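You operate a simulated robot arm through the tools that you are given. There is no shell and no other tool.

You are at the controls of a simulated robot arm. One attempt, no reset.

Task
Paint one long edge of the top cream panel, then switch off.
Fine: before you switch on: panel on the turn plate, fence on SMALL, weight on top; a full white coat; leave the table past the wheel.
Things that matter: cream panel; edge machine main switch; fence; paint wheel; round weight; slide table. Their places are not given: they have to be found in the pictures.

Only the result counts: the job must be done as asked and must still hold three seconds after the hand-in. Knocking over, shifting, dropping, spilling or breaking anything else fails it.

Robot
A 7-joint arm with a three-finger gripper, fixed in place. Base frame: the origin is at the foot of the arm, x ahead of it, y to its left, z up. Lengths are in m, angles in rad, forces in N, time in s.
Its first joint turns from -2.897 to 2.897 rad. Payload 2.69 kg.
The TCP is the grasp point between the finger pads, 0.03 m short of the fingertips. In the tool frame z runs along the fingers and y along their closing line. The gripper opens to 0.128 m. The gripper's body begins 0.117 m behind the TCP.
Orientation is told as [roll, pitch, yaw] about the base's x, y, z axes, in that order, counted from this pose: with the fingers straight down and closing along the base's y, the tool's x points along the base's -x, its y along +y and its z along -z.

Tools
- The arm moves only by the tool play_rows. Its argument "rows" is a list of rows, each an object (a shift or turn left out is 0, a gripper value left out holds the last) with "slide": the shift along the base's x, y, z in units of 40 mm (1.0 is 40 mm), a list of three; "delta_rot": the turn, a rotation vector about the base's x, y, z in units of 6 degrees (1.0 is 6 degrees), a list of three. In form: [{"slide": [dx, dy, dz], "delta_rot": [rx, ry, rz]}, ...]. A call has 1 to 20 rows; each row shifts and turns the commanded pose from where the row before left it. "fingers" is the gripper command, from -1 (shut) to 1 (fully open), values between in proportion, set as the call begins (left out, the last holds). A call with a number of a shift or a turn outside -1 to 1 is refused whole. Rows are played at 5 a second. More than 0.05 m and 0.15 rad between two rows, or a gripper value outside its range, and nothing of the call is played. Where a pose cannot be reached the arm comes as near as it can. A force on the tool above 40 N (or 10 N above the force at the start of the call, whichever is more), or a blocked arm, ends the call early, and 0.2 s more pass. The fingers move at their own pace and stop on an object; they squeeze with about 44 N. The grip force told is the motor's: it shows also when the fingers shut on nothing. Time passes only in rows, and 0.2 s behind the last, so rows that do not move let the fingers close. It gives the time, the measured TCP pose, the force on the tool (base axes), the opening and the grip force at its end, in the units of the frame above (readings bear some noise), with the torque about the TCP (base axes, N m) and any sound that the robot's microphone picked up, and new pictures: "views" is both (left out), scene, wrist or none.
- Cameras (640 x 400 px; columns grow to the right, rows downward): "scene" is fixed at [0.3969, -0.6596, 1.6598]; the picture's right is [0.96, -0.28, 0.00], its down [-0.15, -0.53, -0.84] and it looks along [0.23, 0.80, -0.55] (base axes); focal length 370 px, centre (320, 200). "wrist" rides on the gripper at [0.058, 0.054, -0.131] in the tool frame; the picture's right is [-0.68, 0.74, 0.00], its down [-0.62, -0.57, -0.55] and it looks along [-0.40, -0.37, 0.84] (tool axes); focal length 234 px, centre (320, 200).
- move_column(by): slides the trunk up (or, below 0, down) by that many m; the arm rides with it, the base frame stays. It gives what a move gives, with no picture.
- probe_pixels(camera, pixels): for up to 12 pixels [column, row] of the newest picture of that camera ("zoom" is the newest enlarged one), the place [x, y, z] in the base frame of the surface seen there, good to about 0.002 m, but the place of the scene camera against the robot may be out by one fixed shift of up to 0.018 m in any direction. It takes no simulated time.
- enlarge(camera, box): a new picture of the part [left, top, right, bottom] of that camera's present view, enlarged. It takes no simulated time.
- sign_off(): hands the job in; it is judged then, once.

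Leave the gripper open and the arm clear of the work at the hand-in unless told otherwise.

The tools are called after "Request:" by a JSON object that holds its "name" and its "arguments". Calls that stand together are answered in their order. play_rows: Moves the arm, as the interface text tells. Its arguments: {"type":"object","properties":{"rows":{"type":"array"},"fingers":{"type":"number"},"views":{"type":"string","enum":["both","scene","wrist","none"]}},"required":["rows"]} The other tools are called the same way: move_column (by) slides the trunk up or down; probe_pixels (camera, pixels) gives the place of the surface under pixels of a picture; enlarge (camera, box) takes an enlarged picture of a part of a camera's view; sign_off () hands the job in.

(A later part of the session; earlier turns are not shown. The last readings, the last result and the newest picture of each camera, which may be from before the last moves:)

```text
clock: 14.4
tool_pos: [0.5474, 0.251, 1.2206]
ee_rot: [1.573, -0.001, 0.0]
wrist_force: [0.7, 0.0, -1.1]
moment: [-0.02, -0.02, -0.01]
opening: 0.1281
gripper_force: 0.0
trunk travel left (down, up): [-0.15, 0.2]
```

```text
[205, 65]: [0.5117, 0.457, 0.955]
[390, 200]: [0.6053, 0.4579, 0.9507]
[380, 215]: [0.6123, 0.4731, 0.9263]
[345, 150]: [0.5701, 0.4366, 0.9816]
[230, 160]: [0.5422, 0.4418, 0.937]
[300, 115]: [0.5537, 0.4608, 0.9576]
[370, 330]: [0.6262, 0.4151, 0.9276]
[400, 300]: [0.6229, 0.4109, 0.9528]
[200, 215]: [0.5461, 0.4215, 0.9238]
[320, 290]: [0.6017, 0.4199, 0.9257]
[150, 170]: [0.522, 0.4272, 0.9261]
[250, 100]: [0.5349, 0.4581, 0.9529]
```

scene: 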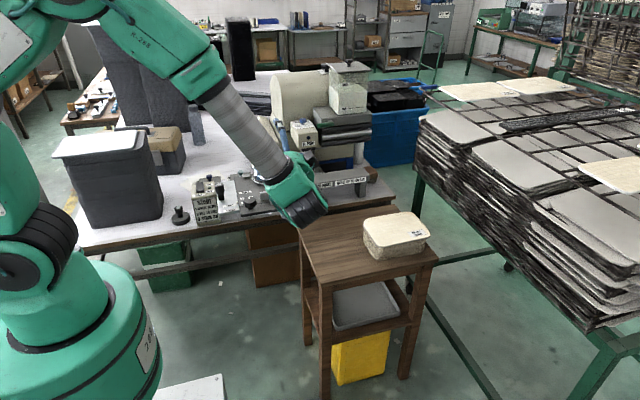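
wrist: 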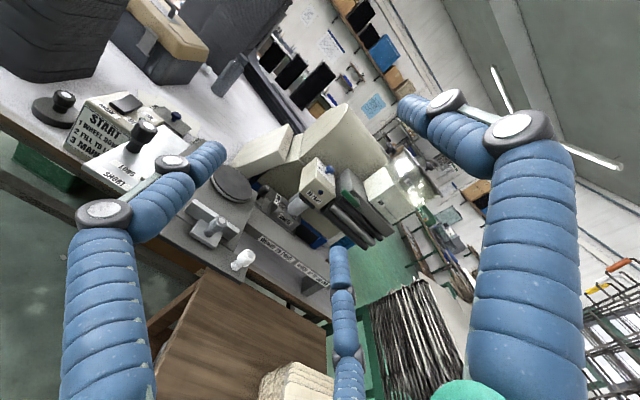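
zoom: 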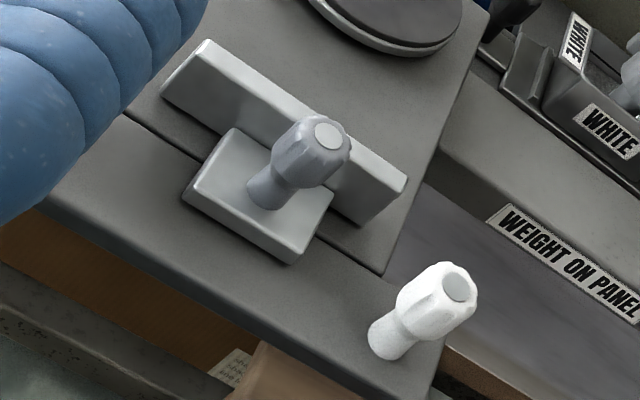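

I need the strip's front edge, the dial's extent and the fence's ends for clearance. I'll enlarge the strip in the scene picture and probe along it.

Request:
{"name": "enlarge", "arguments": {"camera": "scene", "box": [234, 184, 266, 222]}}

Request:
{"name": "probe_pixels", "arguments": {"camera": "zoom", "pixels": [[320, 300], [320, 310], [320, 320], [320, 330], [420, 300], [420, 310], [420, 290], [230, 200], [330, 200], [280, 160], [280, 200], [280, 240]]}}

```text
10.53 times, centred on (250, 203) of scene
```

zoom: 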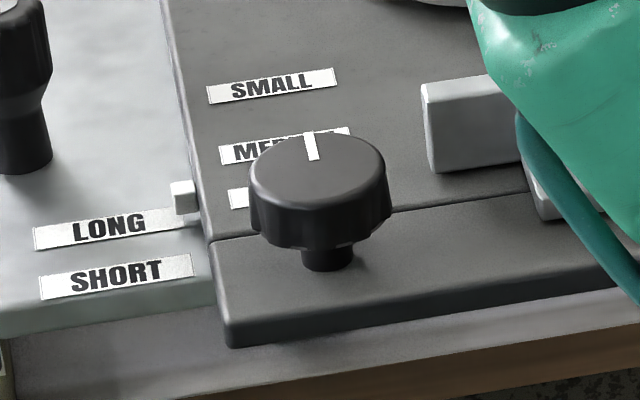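

```text
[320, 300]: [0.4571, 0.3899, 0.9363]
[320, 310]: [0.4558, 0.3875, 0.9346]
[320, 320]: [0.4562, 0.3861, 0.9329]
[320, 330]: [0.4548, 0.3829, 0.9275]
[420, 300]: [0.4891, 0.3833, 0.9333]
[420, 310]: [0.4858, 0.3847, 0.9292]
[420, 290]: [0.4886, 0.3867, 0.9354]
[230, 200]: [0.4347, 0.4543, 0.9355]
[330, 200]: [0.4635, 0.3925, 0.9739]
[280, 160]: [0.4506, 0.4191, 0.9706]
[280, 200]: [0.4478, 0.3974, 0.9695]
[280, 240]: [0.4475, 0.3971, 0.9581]
```

I'll calibrate the scene shift by probing the label centres: SMALL at zoom (272,85), LONG (110,224) and SHORT (115,272).

Request:
{"name": "probe_pixels", "arguments": {"camera": "zoom", "pixels": [[272, 85], [110, 224], [115, 272], [184, 197], [318, 175], [252, 185], [388, 185], [424, 130], [424, 90], [212, 250], [228, 345], [20, 10]]}}

```text
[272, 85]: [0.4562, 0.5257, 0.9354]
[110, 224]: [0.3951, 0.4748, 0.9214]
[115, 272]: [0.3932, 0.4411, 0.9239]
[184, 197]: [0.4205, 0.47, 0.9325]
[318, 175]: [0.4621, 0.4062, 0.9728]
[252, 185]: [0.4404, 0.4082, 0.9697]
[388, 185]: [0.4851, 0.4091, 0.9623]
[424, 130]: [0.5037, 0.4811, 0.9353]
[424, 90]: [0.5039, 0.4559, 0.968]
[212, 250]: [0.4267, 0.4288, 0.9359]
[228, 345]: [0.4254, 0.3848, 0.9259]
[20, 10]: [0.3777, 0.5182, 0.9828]
```

The scene shift is about (+0.002, +0.011, -0.0105). The strip's front edge is at y≈0.396, the dial covers x≈0.442–0.487, and the fence's left end is at x≈0.505. So I plan to pinch the panel's -y edge with a 45° yaw and set it down from the front-left. First I'll go in front of the stack, tool level, to look at the overhang.

Request:
{"name": "play_rows", "arguments": {"rows": [{"slide": [0.575, -0.525, -0.614]}, {"slide": [0.575, -0.525, -0.614]}, {"slide": [0.575, -0.525, -0.614]}, {"slide": [0.575, -0.525, -0.614]}, {"slide": [0.575, -0.525, -0.614]}, {"slide": [0.575, -0.525, -0.614]}, {"slide": [0.575, -0.525, -0.614]}, {"slide": [0.575, -0.525, -0.614]}, {"slide": [0.575, -0.525, -0.614]}, {"slide": [0.575, -0.525, -0.614]}, {"slide": [0.575, -0.525, -0.614]}], "fingers": -0.5, "views": "both"}}

```text
clock: 16.8
tool_pos: [0.8025, 0.0173, 0.9475]
ee_rot: [1.571, -0.001, 0.0]
wrist_force: [0.0, -0.2, 1.0]
moment: [-0.07, 0.03, -0.03]
opening: 0.0318
gripper_force: 0.1
trunk travel left (down, up): [-0.15, 0.2]
```

scene: 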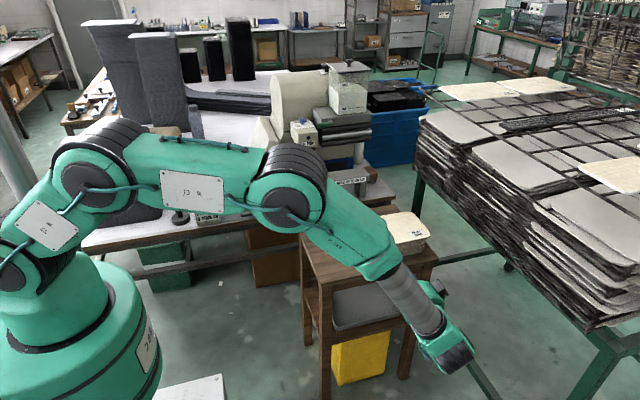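
wrist: 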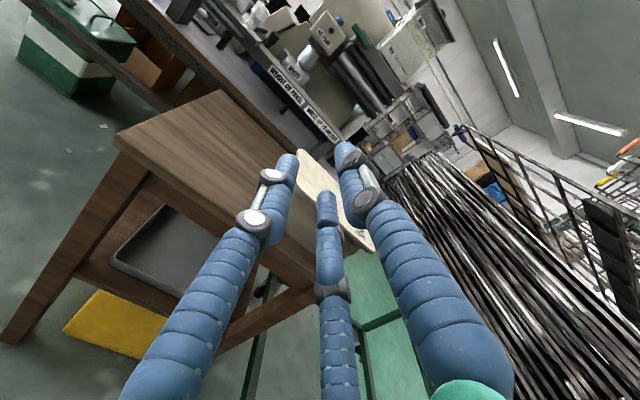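

The opening follows the command (-0.5 gives 0.032). I'll enlarge the stack's front edge as seen between the fingers, and in the scene picture.

Request:
{"name": "enlarge", "arguments": {"camera": "wrist", "box": [260, 140, 400, 260]}}

Request:
{"name": "enlarge", "arguments": {"camera": "scene", "box": [355, 205, 435, 265]}}

```text
3.33 times, centred on (330, 200) of wrist
```

zoom: 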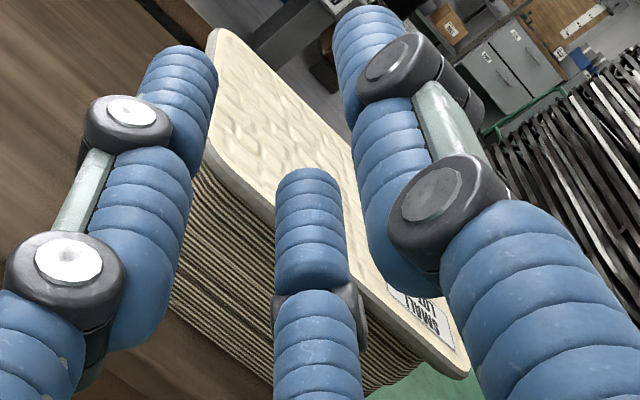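

```text
6.67 times, centred on (395, 235) of scene
```

zoom: 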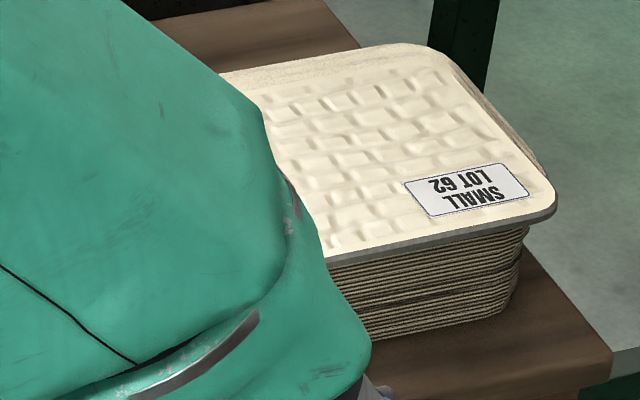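

I'll probe the front faces: the top panel's rim and the stack faces beneath it.

Request:
{"name": "enlarge", "arguments": {"camera": "wrist", "box": [260, 140, 400, 260]}}

Request:
{"name": "probe_pixels", "arguments": {"camera": "zoom", "pixels": [[214, 140], [216, 160], [230, 186], [240, 180], [250, 205], [225, 190], [220, 200], [225, 220], [230, 250], [240, 300], [380, 320], [400, 345]]}}

Request:
{"name": "enlarge", "arguments": {"camera": "wrist", "box": [290, 180, 322, 220]}}

```text
3.33 times, centred on (330, 200) of wrist
```

zoom: 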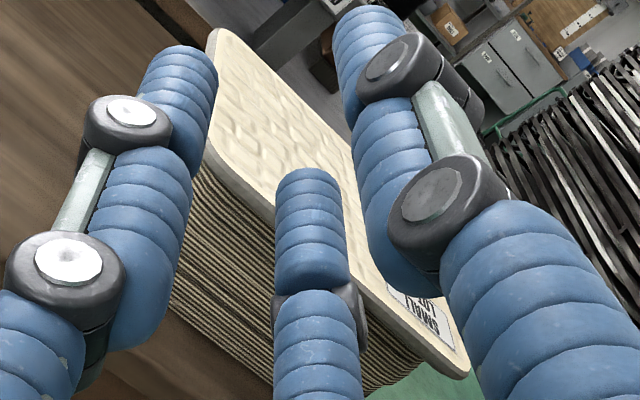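

```text
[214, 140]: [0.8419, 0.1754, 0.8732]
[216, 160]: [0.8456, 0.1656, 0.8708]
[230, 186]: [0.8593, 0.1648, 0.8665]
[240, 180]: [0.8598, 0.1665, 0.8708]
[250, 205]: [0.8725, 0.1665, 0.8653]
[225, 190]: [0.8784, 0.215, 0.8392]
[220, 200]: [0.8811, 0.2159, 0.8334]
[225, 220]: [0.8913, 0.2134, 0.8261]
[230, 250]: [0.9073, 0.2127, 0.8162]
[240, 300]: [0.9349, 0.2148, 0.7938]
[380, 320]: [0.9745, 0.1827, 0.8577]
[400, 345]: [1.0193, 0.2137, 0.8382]
```

```text
10.00 times, centred on (306, 200) of wrist
```

zoom: 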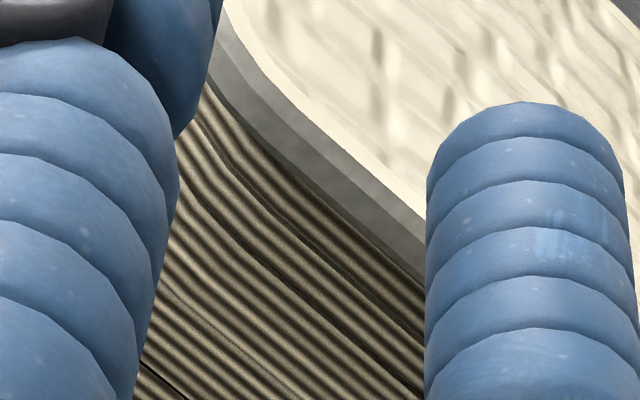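

The top panel's front edge is at y≈0.165, z 0.8645–0.8725, so it is about 0.20 × 0.14 m. Panel 2's edge is at y≈0.182, which leaves a 17 mm overhang. I'll yaw the tool -45° (pointing +x+y), opening ≈0.026, and move to a pre-grasp point at panel height, 8 cm short.

Request:
{"name": "play_rows", "arguments": {"rows": [{"slide": [0.05, 0.25, -0.2], "delta_rot": [0, 0, -1]}, {"slide": [0.05, 0.25, -0.2], "delta_rot": [0, 0, -1]}, {"slide": [0.05, 0.25, -0.2], "delta_rot": [0, 0, -1]}, {"slide": [0.05, 0.25, -0.2], "delta_rot": [0, 0, -1]}, {"slide": [0.05, 0.25, -0.2], "delta_rot": [0, 0, -1]}, {"slide": [0.05, 0.25, -0.2], "delta_rot": [0, 0, -1]}, {"slide": [0.05, 0.25, -0.2], "delta_rot": [0, 0, -1]}, {"slide": [0.0, 0.2, -0.2], "delta_rot": [0, 0, -0.5]}], "fingers": -0.6, "views": "both"}}

```text
clock: 18.6
tool_pos: [0.8155, 0.0976, 0.8855]
ee_rot: [1.569, -0.001, -0.787]
wrist_force: [-0.2, 0.1, -0.1]
moment: [0.0, -0.01, 0.02]
opening: 0.0255
gripper_force: 0.0
trunk travel left (down, up): [-0.15, 0.2]
```

scene: 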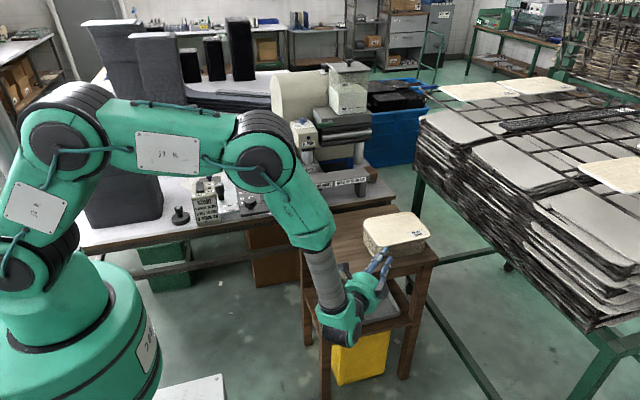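
wrist: 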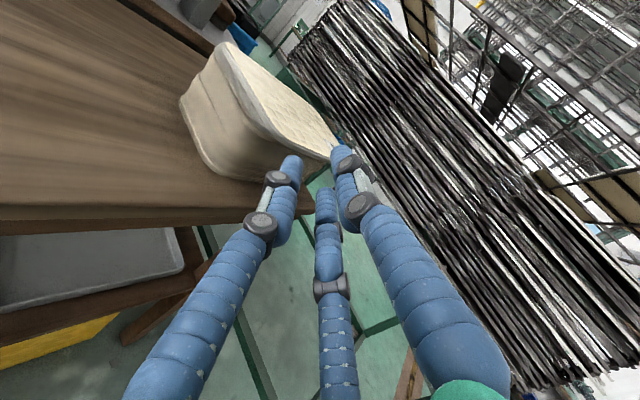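

I'll enlarge the wrist view near the fingertips and panel edge to check heights.

Request:
{"name": "enlarge", "arguments": {"camera": "wrist", "box": [170, 30, 350, 210]}}

Request:
{"name": "enlarge", "arguments": {"camera": "wrist", "box": [220, 90, 300, 160]}}

Request:
{"name": "probe_pixels", "arguments": {"camera": "zoom", "pixels": [[200, 100], [220, 130], [250, 180], [300, 240], [330, 200], [350, 230], [380, 260], [420, 290], [300, 200], [350, 260], [320, 280], [400, 240]]}}

```text
2.22 times, centred on (260, 120) of wrist
```

zoom: 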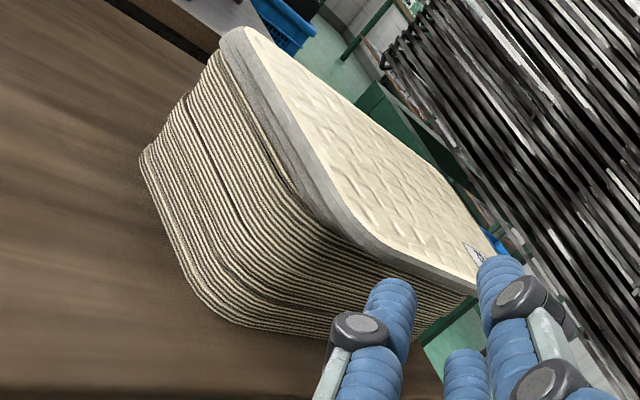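

```text
5.71 times, centred on (260, 125) of wrist
```

zoom: 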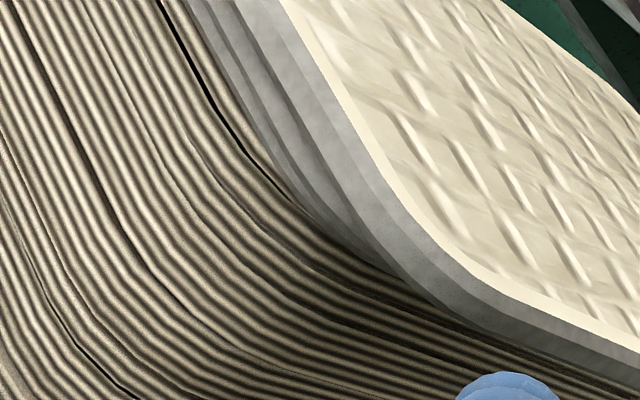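

```text
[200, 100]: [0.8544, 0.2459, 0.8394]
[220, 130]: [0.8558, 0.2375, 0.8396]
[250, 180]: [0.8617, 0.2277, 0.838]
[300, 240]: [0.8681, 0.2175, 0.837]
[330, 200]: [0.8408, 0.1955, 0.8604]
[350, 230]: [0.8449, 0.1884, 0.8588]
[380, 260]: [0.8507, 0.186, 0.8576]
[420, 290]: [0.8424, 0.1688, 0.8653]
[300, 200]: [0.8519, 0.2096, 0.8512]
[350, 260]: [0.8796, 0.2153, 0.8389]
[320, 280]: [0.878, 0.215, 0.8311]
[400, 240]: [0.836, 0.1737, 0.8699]
```

Panel 1 spans z≈0.8645–0.8725. I'll lower to z 0.8685 and move forward about two thirds of the way, then check before the final advance.

Request:
{"name": "play_rows", "arguments": {"rows": [{"slide": [0, 0, -0.425]}, {"slide": [0.35, 0.32, 0]}, {"slide": [0.35, 0.32, 0]}, {"slide": [0.3, 0.28, 0]}, {"slide": [0, 0, 0]}], "views": "wrist"}}

```text
clock: 19.8
tool_pos: [0.8565, 0.136, 0.8681]
ee_rot: [1.571, 0.001, -0.785]
wrist_force: [-0.3, 0.2, -0.7]
moment: [-0.03, -0.04, 0.01]
opening: 0.0258
gripper_force: 0.0
trunk travel left (down, up): [-0.15, 0.2]
```

wrist: 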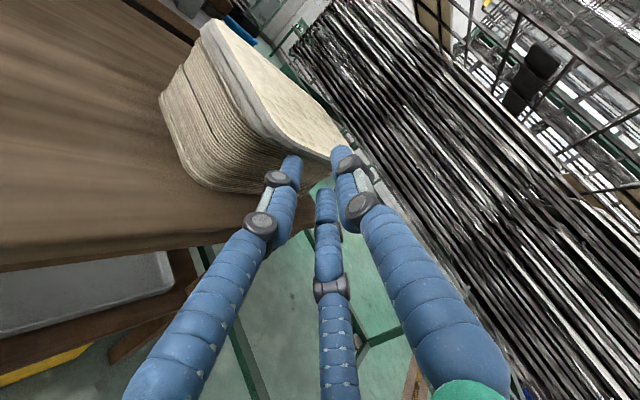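

The tips are just short of the panel edge. I'll enlarge to check that the upper finger is above the panel and the lower one below.

Request:
{"name": "enlarge", "arguments": {"camera": "wrist", "box": [260, 110, 360, 210]}}

Request:
{"name": "enlarge", "arguments": {"camera": "scene", "box": [340, 200, 440, 280]}}

```text
4.00 times, centred on (310, 160) of wrist
```

zoom: 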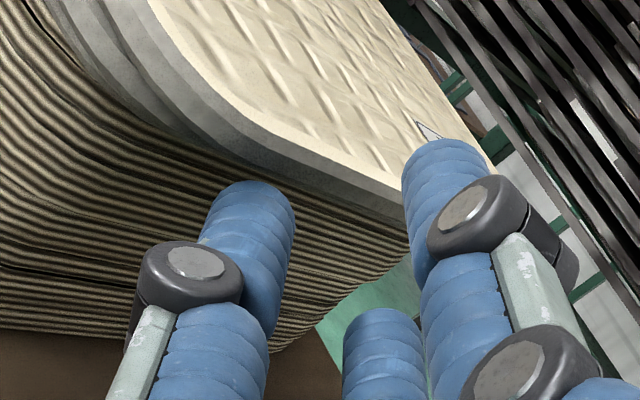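

```text
5.00 times, centred on (390, 240) of scene
```

zoom: 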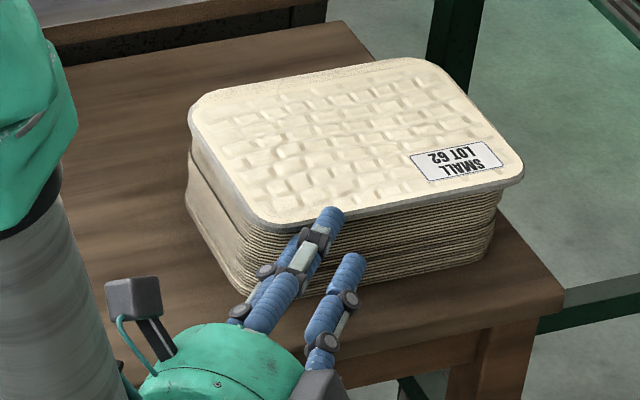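

The upper finger is above the rim and the lower fingers are beneath the overhang. I'll advance the last 26 mm slowly.

Request:
{"name": "play_rows", "arguments": {"rows": [{"slide": [0.16, 0.143, 0.01]}, {"slide": [0.16, 0.143, 0]}, {"slide": [0.16, 0.143, 0]}, {"slide": [0, 0, 0]}], "views": "wrist"}}

```text
clock: 20.8
tool_pos: [0.8758, 0.1527, 0.8671]
ee_rot: [1.571, -0.002, -0.784]
wrist_force: [-0.2, -1.5, -0.5]
moment: [-0.02, 0.0, -0.02]
opening: 0.0256
gripper_force: 0.1
trunk travel left (down, up): [-0.15, 0.2]
```

wrist: 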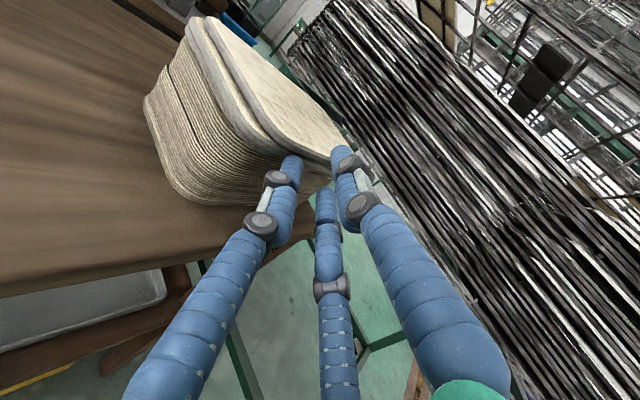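

I'll check with an enlargement that nothing got pushed.

Request:
{"name": "enlarge", "arguments": {"camera": "wrist", "box": [140, 10, 360, 210]}}

Request:
{"name": "enlarge", "arguments": {"camera": "scene", "box": [340, 200, 440, 280]}}

```text
2.00 times, centred on (250, 110) of wrist
```

zoom: 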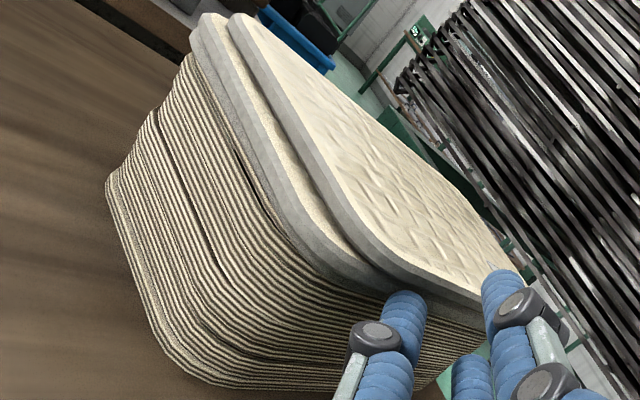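

```text
5.00 times, centred on (390, 240) of scene
```

zoom: 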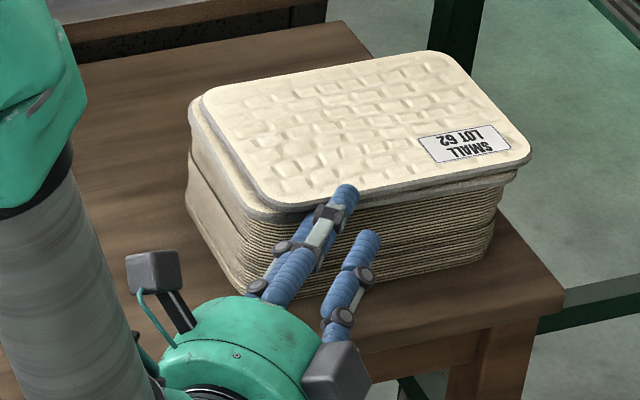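

The top panel has slid a little: panel 2's left edge is now visible beside it. Something on the fingers pushed its front edge. I'll probe the fingertips and panel edges in the wrist picture to see where the contact is.

Request:
{"name": "enlarge", "arguments": {"camera": "wrist", "box": [260, 130, 360, 210]}}

Request:
{"name": "probe_pixels", "arguments": {"camera": "zoom", "pixels": [[245, 135], [240, 160], [270, 150], [225, 180], [450, 100], [450, 120], [430, 150], [360, 310], [380, 300], [300, 120], [340, 130], [200, 100]]}}

```text
5.00 times, centred on (310, 170) of wrist
```

zoom: 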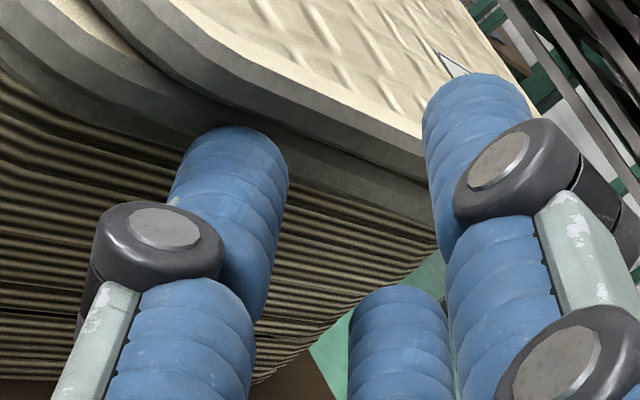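

```text
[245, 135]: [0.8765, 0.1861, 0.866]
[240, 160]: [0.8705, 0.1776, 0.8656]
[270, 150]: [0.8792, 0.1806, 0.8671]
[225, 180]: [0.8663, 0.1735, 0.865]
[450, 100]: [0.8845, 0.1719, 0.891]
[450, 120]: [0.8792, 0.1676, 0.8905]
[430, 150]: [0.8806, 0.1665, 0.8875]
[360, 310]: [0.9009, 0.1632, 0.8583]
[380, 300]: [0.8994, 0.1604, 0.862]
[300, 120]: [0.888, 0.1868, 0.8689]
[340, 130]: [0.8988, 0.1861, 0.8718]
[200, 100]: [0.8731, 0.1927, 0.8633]
```

The left lower finger's tip (y≈0.186, z≈0.866) is touching the panel's front edge. So the hand really has one upper and two lower fingers, as pictured, and it pushed the top panel back to y≈0.187. I'll back straight out and lift clear, then look at the stack from above and push the panel back from behind.

Request:
{"name": "play_rows", "arguments": {"rows": [{"slide": [-0.3, -0.3, 0]}, {"slide": [-0.6, -0.6, 0]}, {"slide": [-0.6, -0.6, 0]}, {"slide": [-0.3, -0.3, 0.8]}, {"slide": [0, 0, 1]}, {"slide": [0, 0, 1]}, {"slide": [0, 0, 1]}, {"slide": [0, 0, 1]}], "views": "none"}}

Request:
{"name": "play_rows", "arguments": {"rows": [{"slide": [0, 0.3, 0.2], "delta_rot": [0, 0, 1]}, {"slide": [0, 0.3, 0.2], "delta_rot": [0, 0, 1]}, {"slide": [0, 0.3, 0.2], "delta_rot": [0, 0, 1]}, {"slide": [0, 0.3, 0.2], "delta_rot": [0, 0, 1]}, {"slide": [0, 0.3, 0.2], "delta_rot": [0, 0, 1]}, {"slide": [0, 0.3, 0.2], "delta_rot": [0, 0, 1]}, {"slide": [0, 0.3, 0.2], "delta_rot": [0, 0, 1]}, {"slide": [0, 0.3, 0], "delta_rot": [0, 0, 0.5]}], "views": "none"}}

Request:
{"name": "play_rows", "arguments": {"rows": [{"slide": [-0.1, 0.4, 0.1], "delta_rot": [-1, 0, 0]}, {"slide": [-0.1, 0.4, 0.1], "delta_rot": [-1, 0, 0]}, {"slide": [-0.1, 0.4, 0.1], "delta_rot": [-1, 0, 0]}, {"slide": [-0.1, 0.4, 0.1], "delta_rot": [-1, 0, 0]}, {"slide": [-0.1, 0.4, 0.1], "delta_rot": [-1, 0, 0]}, {"slide": [-0.1, 0.4, 0.1], "delta_rot": [-1, 0, 0]}, {"slide": [-0.1, 0.4, 0.1], "delta_rot": [-1, 0, 0]}, {"slide": [-0.1, 0.4, 0], "delta_rot": [-1, 0, 0]}, {"slide": [-0.1, 0.4, 0], "delta_rot": [-1, 0, 0]}, {"slide": [-0.1, 0.4, 0], "delta_rot": [-1, 0, 0]}, {"slide": [-0.1, 0.4, 0], "delta_rot": [-1, 0, 0]}, {"slide": [-0.1, 0.4, 0], "delta_rot": [-1, 0, 0]}, {"slide": [0, 0.4, 0], "delta_rot": [-1, 0, 0]}, {"slide": [0, 0.4, 0], "delta_rot": [-1, 0, 0]}, {"slide": [0, 0.4, 0], "delta_rot": [-1, 0, 0]}], "fingers": -1, "views": "both"}}

```text
clock: 22.6
tool_pos: [0.8025, 0.0791, 1.0592]
ee_rot: [1.569, 0.002, -0.786]
wrist_force: [0.4, 0.0, 0.2]
moment: [0.02, -0.03, 0.01]
opening: 0.0253
gripper_force: 0.0
trunk travel left (down, up): [-0.15, 0.2]
```

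```text
clock: 24.4
tool_pos: [0.8017, 0.1745, 1.1163]
ee_rot: [1.57, 0.001, -0.001]
wrist_force: [-0.2, -0.3, -0.5]
moment: [-0.01, -0.05, -0.05]
opening: 0.0258
gripper_force: 0.1
trunk travel left (down, up): [-0.15, 0.2]
```

```text
clock: 27.6
tool_pos: [0.755, 0.4146, 1.1443]
ee_rot: [-0.003, 0.0, -0.001]
wrist_force: [-0.8, 0.0, -0.4]
moment: [0.02, -0.04, 0.02]
opening: 0.0022
gripper_force: 31.4
trunk travel left (down, up): [-0.15, 0.2]
```

scene: 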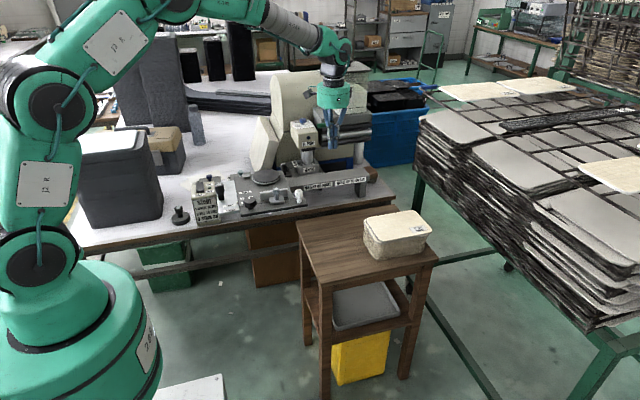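
wrist: 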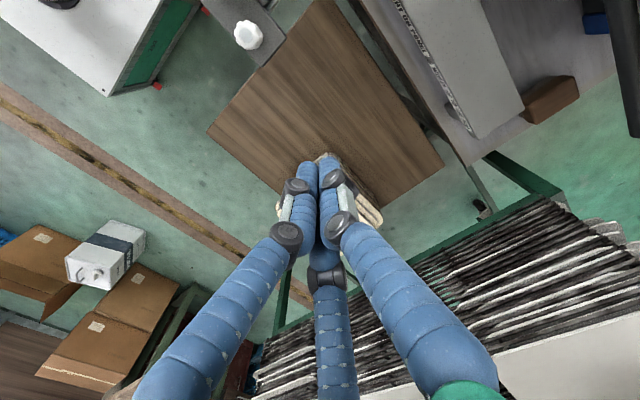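

The stack is hidden behind the closed fingers here, so I'll enlarge it in the scene picture and probe the panel edges there.

Request:
{"name": "enlarge", "arguments": {"camera": "scene", "box": [355, 205, 439, 265]}}

Request:
{"name": "probe_pixels", "arguments": {"camera": "zoom", "pixels": [[80, 90], [66, 100], [170, 240], [180, 250], [300, 250], [300, 238], [520, 195], [530, 180], [400, 47], [250, 80], [100, 130], [150, 85]]}}

```text
6.67 times, centred on (397, 235) of scene
```

zoom: 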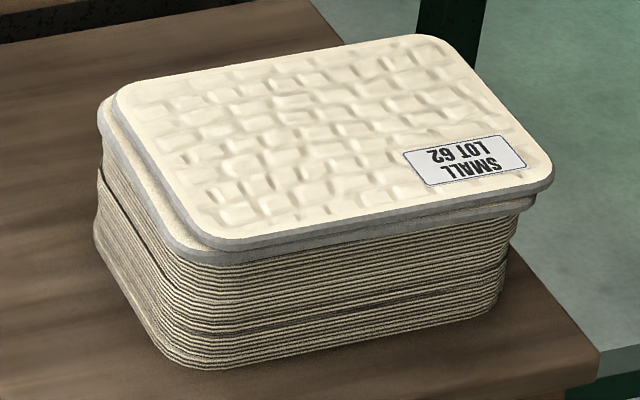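

```text
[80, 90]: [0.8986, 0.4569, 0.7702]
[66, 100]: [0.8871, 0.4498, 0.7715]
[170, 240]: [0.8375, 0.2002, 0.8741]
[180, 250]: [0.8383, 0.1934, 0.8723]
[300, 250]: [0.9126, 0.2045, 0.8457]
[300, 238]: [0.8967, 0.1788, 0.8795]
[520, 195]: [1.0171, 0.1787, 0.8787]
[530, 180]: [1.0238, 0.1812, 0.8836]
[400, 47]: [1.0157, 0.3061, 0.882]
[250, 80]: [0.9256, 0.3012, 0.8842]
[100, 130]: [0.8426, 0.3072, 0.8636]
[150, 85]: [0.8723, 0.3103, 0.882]
```

The top panel's front edge is now at y≈0.189 and its back edge at about 0.328, nearly flush with panel 2. I'll push it back toward -y from behind with closed fingertips just above panel 2. First I probe where the fingertips end relative to the TCP.

Request:
{"name": "enlarge", "arguments": {"camera": "wrist", "box": [280, 140, 360, 200]}}

Request:
{"name": "probe_pixels", "arguments": {"camera": "zoom", "pixels": [[255, 110], [258, 130], [380, 95], [390, 115], [360, 110], [240, 140], [300, 90], [320, 60], [210, 250], [430, 200]]}}

```text
6.67 times, centred on (320, 170) of wrist
```

zoom: 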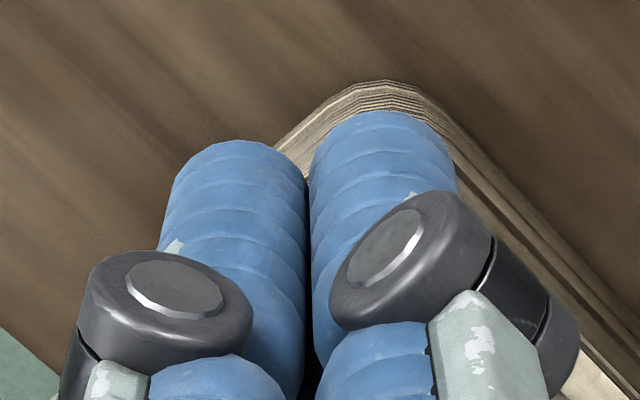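

```text
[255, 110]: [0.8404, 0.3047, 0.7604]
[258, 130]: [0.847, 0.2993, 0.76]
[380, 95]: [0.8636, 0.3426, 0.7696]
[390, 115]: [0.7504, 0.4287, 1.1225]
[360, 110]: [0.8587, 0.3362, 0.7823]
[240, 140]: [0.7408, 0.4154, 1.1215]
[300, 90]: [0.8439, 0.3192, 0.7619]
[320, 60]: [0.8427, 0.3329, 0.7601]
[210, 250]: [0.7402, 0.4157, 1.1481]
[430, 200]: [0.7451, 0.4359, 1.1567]
```

The tips end about 30 mm past the TCP, and the fingers lie around a common centre with one on tool +y and two on tool -y. I'll tilt the tool 24° outward for reach, go behind the stack at about (0.93, 0.385), and look from there before pushing.

Request:
{"name": "play_rows", "arguments": {"rows": [{"slide": [0.875, -0.15, -0.4], "delta_rot": [0, -0.8, 0]}, {"slide": [0.875, -0.15, -0.4], "delta_rot": [0, -0.8, 0]}, {"slide": [0.875, -0.15, -0.4], "delta_rot": [0, -0.8, 0]}, {"slide": [0.875, -0.15, -0.4], "delta_rot": [0, -0.8, 0]}, {"slide": [0.875, -0.15, -0.4], "delta_rot": [0, -0.8, 0]}], "fingers": -1, "views": "both"}}

```text
clock: 28.8
tool_pos: [0.9287, 0.3853, 1.065]
ee_rot: [0.0, -0.421, 0.001]
wrist_force: [-0.4, -0.4, 0.7]
moment: [0.01, -0.02, -0.01]
opening: 0.0018
gripper_force: 31.2
trunk travel left (down, up): [-0.15, 0.2]
```

scene: 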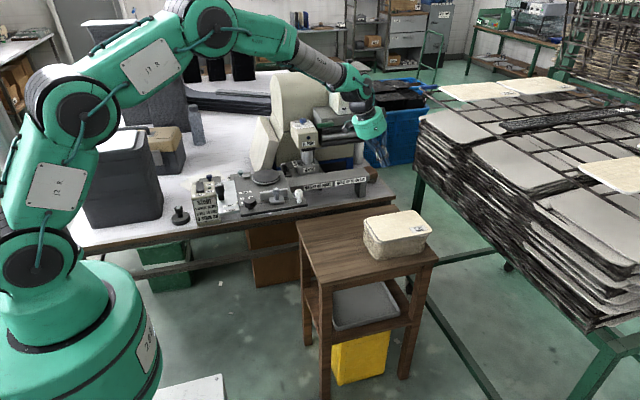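
wrist: 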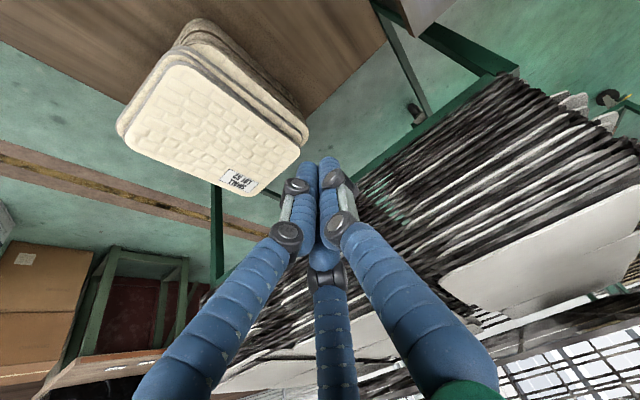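

Now the stack is clearly visible. I'll enlarge and probe the top panel's corners and the back edges.

Request:
{"name": "enlarge", "arguments": {"camera": "wrist", "box": [105, 15, 315, 200]}}

Request:
{"name": "probe_pixels", "arguments": {"camera": "zoom", "pixels": [[180, 235], [270, 118], [300, 110], [515, 300], [505, 320], [420, 385], [230, 280], [330, 335], [400, 190], [470, 245], [380, 155], [440, 205]]}}

Request:
{"name": "probe_pixels", "arguments": {"camera": "zoom", "pixels": [[400, 180], [404, 172], [410, 160], [420, 150], [430, 140], [390, 215], [240, 170], [220, 170], [455, 355], [350, 250], [300, 60], [350, 90]]}}

```text
2.16 times, centred on (210, 108) of wrist
```

zoom: 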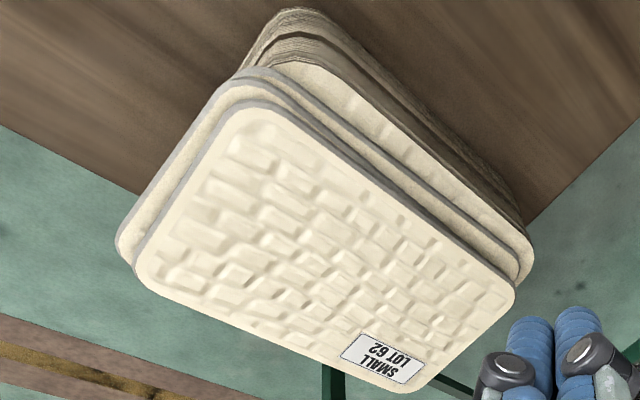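

```text
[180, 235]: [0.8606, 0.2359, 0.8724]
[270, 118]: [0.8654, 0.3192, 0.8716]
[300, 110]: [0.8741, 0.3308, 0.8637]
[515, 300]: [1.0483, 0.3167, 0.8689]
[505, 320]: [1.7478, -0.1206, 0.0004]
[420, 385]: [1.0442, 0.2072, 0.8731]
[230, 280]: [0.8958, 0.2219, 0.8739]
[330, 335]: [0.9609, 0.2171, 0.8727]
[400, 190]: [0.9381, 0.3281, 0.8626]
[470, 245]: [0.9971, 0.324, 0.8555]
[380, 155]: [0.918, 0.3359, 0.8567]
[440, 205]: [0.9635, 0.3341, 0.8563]
```

```text
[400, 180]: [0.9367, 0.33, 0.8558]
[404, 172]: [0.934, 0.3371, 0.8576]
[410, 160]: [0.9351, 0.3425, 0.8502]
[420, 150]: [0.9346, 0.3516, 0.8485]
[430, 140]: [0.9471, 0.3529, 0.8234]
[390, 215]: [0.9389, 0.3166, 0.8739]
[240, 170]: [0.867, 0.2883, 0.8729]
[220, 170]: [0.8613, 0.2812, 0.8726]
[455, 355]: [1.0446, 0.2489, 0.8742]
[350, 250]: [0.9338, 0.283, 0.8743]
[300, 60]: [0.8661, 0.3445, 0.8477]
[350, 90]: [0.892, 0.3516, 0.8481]
```

The top panel is now x≈0.853–1.051, back edge y≈0.327. I'll descend behind it at (0.946, 0.385) until the lowest tip is about z 0.868 (TCP z≈0.898). That is above panel 2's top (0.8645) and level with panel 1's edge.

Request:
{"name": "play_rows", "arguments": {"rows": [{"slide": [0.1, 0, -0.9]}, {"slide": [0.1, 0, -0.9]}, {"slide": [0.1, 0, -0.9]}, {"slide": [0.1, 0, -0.9]}, {"slide": [0.03, 0, -0.55]}, {"slide": [0, 0, 0]}], "views": "both"}}

```text
clock: 30.2
tool_pos: [0.9473, 0.3861, 0.8979]
ee_rot: [0.0, -0.42, -0.001]
wrist_force: [-0.6, -0.1, 0.9]
moment: [0.0, -0.01, 0.01]
opening: 0.0018
gripper_force: 31.7
trunk travel left (down, up): [-0.15, 0.2]
```

scene: 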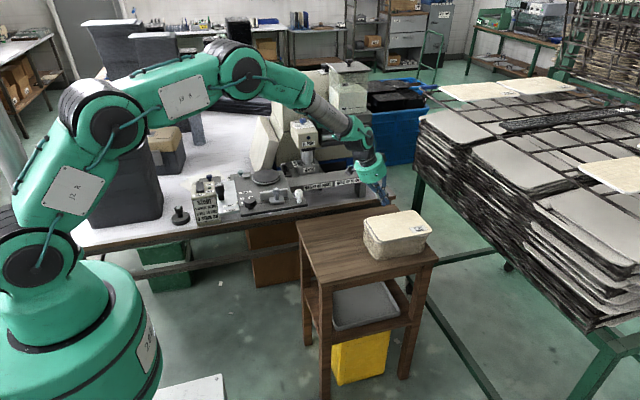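
wrist: 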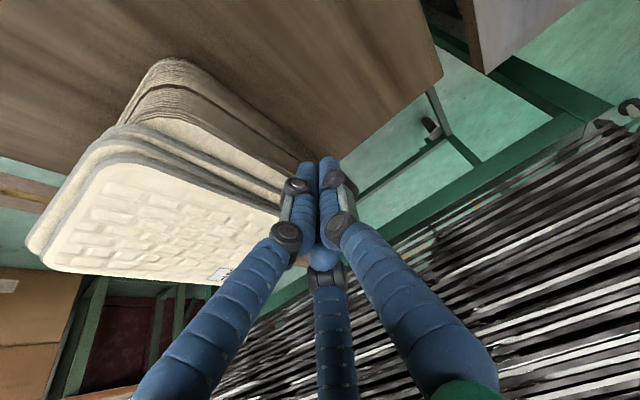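

Clear so far. I'll move toward the panel's back edge, stop just short at y≈0.346, and look.

Request:
{"name": "play_rows", "arguments": {"rows": [{"slide": [0, -0.5, 0]}, {"slide": [0, -0.5, 0]}, {"slide": [0, 0, 0]}], "views": "wrist"}}

Request:
{"name": "enlarge", "arguments": {"camera": "wrist", "box": [200, 100, 360, 250]}}

```text
clock: 31.0
tool_pos: [0.946, 0.3468, 0.8987]
ee_rot: [0.0, -0.42, -0.001]
wrist_force: [0.6, -0.5, 0.8]
moment: [0.03, 0.02, 0.0]
opening: 0.0023
gripper_force: 31.6
trunk travel left (down, up): [-0.15, 0.2]
```

wrist: 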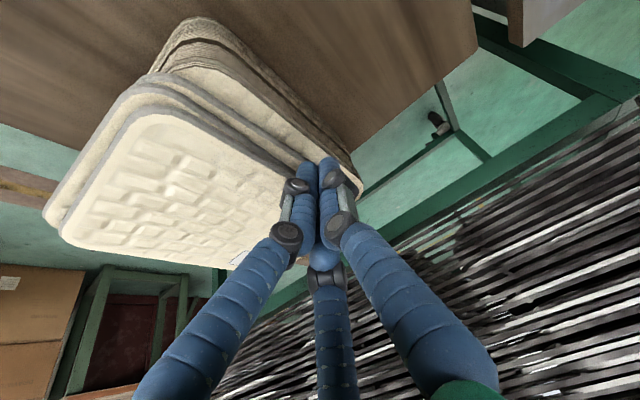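

```text
2.67 times, centred on (280, 175) of wrist
```

zoom: 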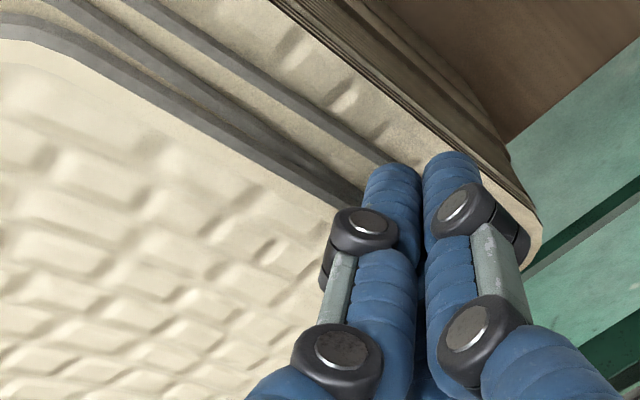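

The tips are just behind panel 1's back edge. I'll push slowly toward -y by about 5 cm.

Request:
{"name": "play_rows", "arguments": {"rows": [{"slide": [0, -0.25, 0]}, {"slide": [0, -0.25, 0]}, {"slide": [0, -0.25, 0]}, {"slide": [0, 0, 0]}], "views": "wrist"}}

Request:
{"name": "enlarge", "arguments": {"camera": "wrist", "box": [40, 0, 360, 250]}}

```text
clock: 32.0
tool_pos: [0.9461, 0.3148, 0.899]
ee_rot: [0.0, -0.418, -0.002]
wrist_force: [0.6, -0.5, 1.3]
moment: [0.04, 0.01, 0.02]
opening: 0.0023
gripper_force: 31.9
trunk travel left (down, up): [-0.15, 0.2]
```

wrist: 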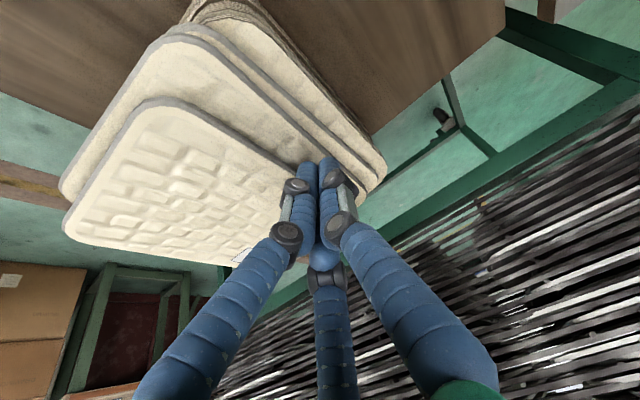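

```text
1.60 times, centred on (200, 125) of wrist
```

zoom: 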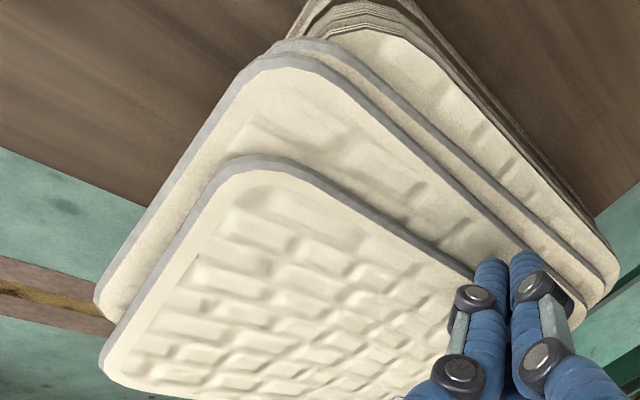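

Only the top panel slides and panel 2 stays put. I'll push another ~20 mm.

Request:
{"name": "play_rows", "arguments": {"rows": [{"slide": [0, -0.25, 0]}, {"slide": [0, -0.25, 0]}, {"slide": [0, 0, 0]}], "views": "both"}}

Request:
{"name": "enlarge", "arguments": {"camera": "scene", "box": [350, 195, 446, 265]}}

Request:
{"name": "enlarge", "arguments": {"camera": "wrist", "box": [40, 0, 360, 280]}}

Request:
{"name": "probe_pixels", "arguments": {"camera": "zoom", "pixels": [[250, 210], [320, 220], [380, 250], [430, 280], [180, 250], [150, 280], [120, 310], [300, 80], [420, 175], [320, 190], [400, 235], [300, 300]]}}

```text
clock: 32.8
tool_pos: [0.9454, 0.2963, 0.8979]
ee_rot: [0.002, -0.418, 0.001]
wrist_force: [-0.2, -0.5, -0.7]
moment: [0.01, 0.04, 0.01]
opening: 0.0021
gripper_force: 30.9
trunk travel left (down, up): [-0.15, 0.2]
```

scene: 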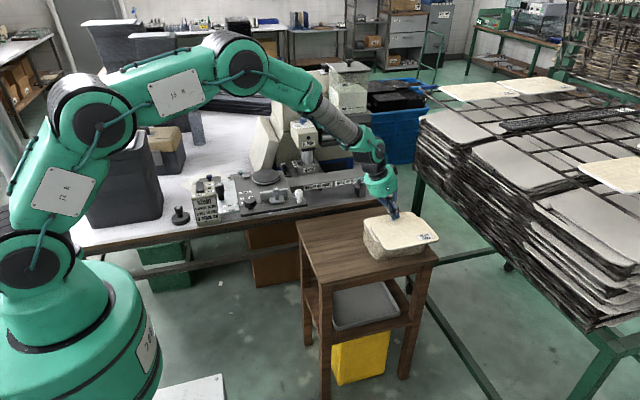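
wrist: 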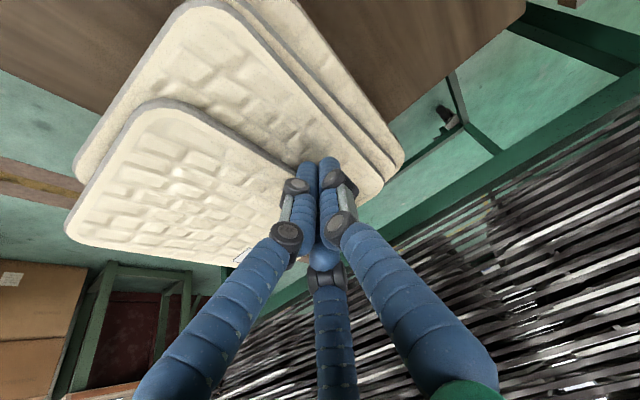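

```text
5.71 times, centred on (398, 230) of scene
```

zoom: 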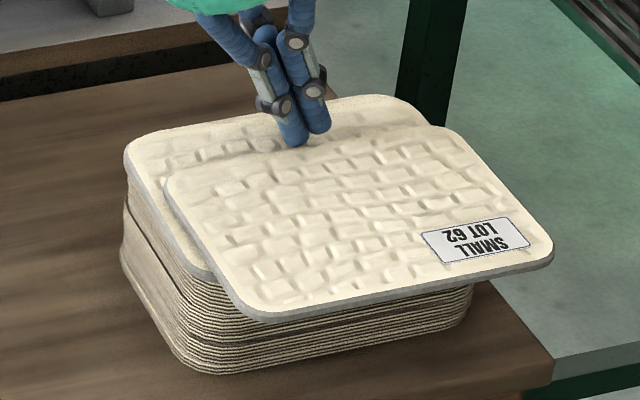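

```text
1.43 times, centred on (200, 140) of wrist
```

zoom: 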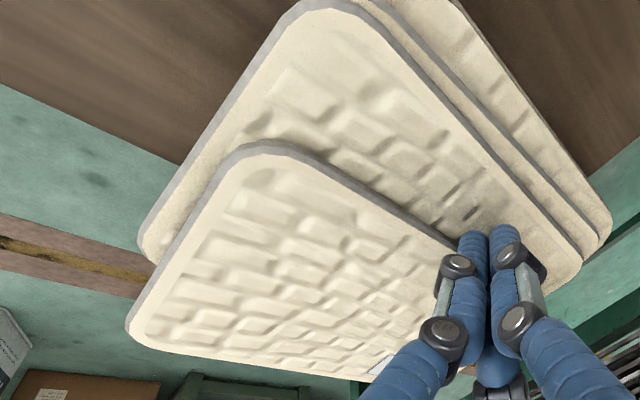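

```text
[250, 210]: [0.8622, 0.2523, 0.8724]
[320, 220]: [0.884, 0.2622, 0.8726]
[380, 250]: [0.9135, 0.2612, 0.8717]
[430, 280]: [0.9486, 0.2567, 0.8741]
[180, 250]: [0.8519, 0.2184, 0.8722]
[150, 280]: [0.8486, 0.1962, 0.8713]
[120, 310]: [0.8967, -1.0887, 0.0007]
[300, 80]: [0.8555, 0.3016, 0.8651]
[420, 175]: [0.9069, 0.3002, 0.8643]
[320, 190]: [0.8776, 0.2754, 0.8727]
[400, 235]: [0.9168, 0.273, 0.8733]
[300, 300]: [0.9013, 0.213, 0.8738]
```

The top panel now overhangs: its back edge is at y≈0.284, so the front edge should be at about 0.144. I'll retreat backward, rise, untilt, and roll back to the level tool pose in front of the stack.

Request:
{"name": "play_rows", "arguments": {"rows": [{"slide": [0, 0.6, 0]}, {"slide": [0, 0.3, 0.9]}, {"slide": [0, 0.2, 0.95]}, {"slide": [0, 0, 1]}, {"slide": [0, 0, 1]}, {"slide": [-0.875, 0.1, 0.4], "delta_rot": [0, 0.8, 0]}, {"slide": [-0.875, 0.1, 0.4], "delta_rot": [0, 0.8, 0]}, {"slide": [-0.875, 0.1, 0.3], "delta_rot": [0, 0.8, 0]}, {"slide": [-0.875, 0.1, 0.2], "delta_rot": [0, 0.8, 0]}, {"slide": [-0.875, 0.1, 0], "delta_rot": [0, 0.8, 0]}], "views": "none"}}

Request:
{"name": "play_rows", "arguments": {"rows": [{"slide": [0.05, -0.5, 0], "delta_rot": [1, 0, 0]}, {"slide": [0.05, -0.5, 0], "delta_rot": [1, 0, 0]}, {"slide": [0.05, -0.5, 0], "delta_rot": [1, 0, 0]}, {"slide": [0.05, -0.5, 0], "delta_rot": [1, 0, 0]}, {"slide": [0.05, -0.5, 0], "delta_rot": [1, 0, 0]}, {"slide": [0.05, -0.5, 0], "delta_rot": [1, 0, 0]}, {"slide": [0.05, -0.5, 0], "delta_rot": [1, 0, 0]}, {"slide": [0.05, -0.5, 0], "delta_rot": [1, 0, 0]}, {"slide": [0.05, -0.5, 0], "delta_rot": [1, 0, 0]}, {"slide": [0.05, -0.5, -0.1], "delta_rot": [1, 0, 0]}, {"slide": [0.05, -0.5, -0.2], "delta_rot": [1, 0, 0]}, {"slide": [0.05, -0.5, -0.2], "delta_rot": [1, 0, 0]}, {"slide": [0.05, -0.5, -0.2], "delta_rot": [1, 0, 0]}, {"slide": [0.05, -0.5, -0.2], "delta_rot": [1, 0, 0]}, {"slide": [0.05, -0.5, -0.2], "delta_rot": [1, 0, 0]}], "fingers": -0.4, "views": "both"}}

```text
clock: 35.0
tool_pos: [0.7722, 0.3597, 1.0998]
ee_rot: [-0.001, 0.002, 0.0]
wrist_force: [0.5, 0.3, 0.4]
moment: [0.04, 0.03, 0.03]
opening: 0.0022
gripper_force: 31.4
trunk travel left (down, up): [-0.15, 0.2]
```

```text
clock: 38.2
tool_pos: [0.8024, 0.0568, 1.0602]
ee_rot: [1.572, 0.0, 0.001]
wrist_force: [-0.1, -0.8, -0.4]
moment: [-0.07, 0.04, 0.01]
opening: 0.0385
gripper_force: 0.1
trunk travel left (down, up): [-0.15, 0.2]
```

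scene: 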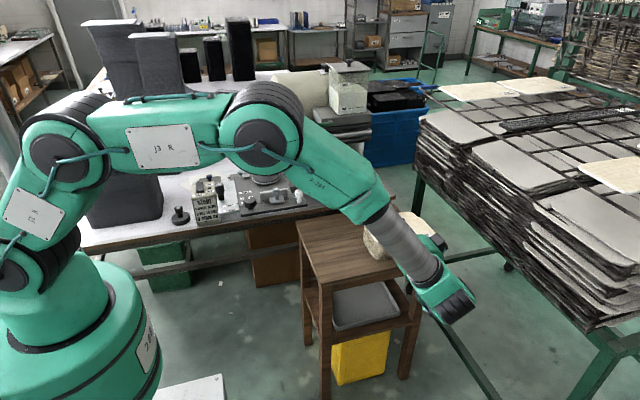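
wrist: 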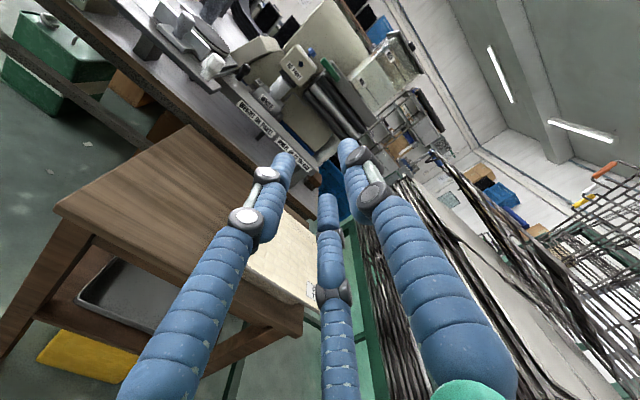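

I'll lower in front of the stack to about (0.85, 0.02, 0.90) and look at the overhanging edge.

Request:
{"name": "play_rows", "arguments": {"rows": [{"slide": [0.3, -0.23, -0.8]}, {"slide": [0.3, -0.23, -0.8]}, {"slide": [0.3, -0.23, -0.8]}, {"slide": [0.3, -0.23, -0.8]}, {"slide": [0, 0, -0.8]}], "views": "both"}}

Request:
{"name": "enlarge", "arguments": {"camera": "wrist", "box": [210, 110, 410, 260]}}

```text
clock: 39.4
tool_pos: [0.8474, 0.023, 0.9005]
ee_rot: [1.572, 0.0, -0.001]
wrist_force: [0.1, -0.4, 0.2]
moment: [-0.05, 0.01, 0.0]
opening: 0.0385
gripper_force: 0.1
trunk travel left (down, up): [-0.15, 0.2]
```

scene: 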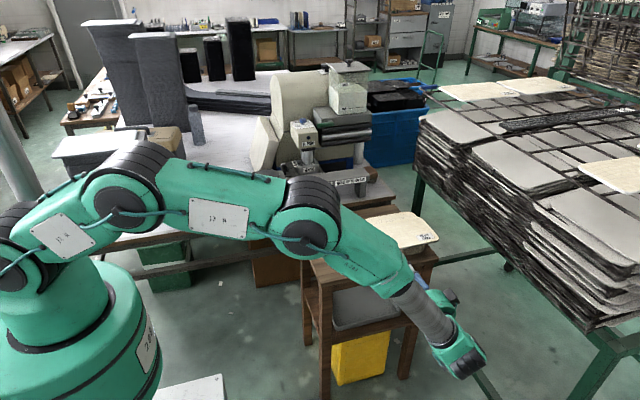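
wrist: 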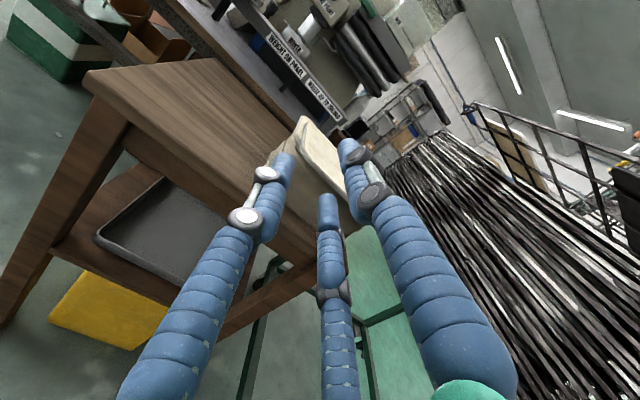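

```text
2.67 times, centred on (310, 185) of wrist
```

zoom: 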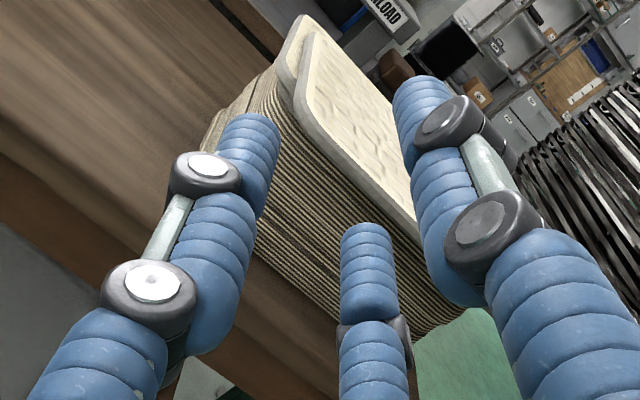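

I'll probe the front rim of the top panel and panel 2 from this view.

Request:
{"name": "probe_pixels", "arguments": {"camera": "zoom", "pixels": [[305, 125], [315, 140], [330, 155], [350, 175], [375, 195], [310, 110], [330, 140], [360, 170], [285, 75], [290, 60], [350, 200], [400, 215]]}}

```text
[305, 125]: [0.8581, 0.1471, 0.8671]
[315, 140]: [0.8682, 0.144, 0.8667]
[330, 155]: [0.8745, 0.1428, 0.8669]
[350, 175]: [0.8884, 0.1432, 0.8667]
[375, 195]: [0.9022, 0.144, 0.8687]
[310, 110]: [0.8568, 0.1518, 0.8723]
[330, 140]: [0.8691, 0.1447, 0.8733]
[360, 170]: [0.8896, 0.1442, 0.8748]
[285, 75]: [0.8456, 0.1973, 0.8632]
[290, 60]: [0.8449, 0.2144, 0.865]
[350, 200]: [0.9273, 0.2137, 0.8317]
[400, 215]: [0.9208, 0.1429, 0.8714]
```

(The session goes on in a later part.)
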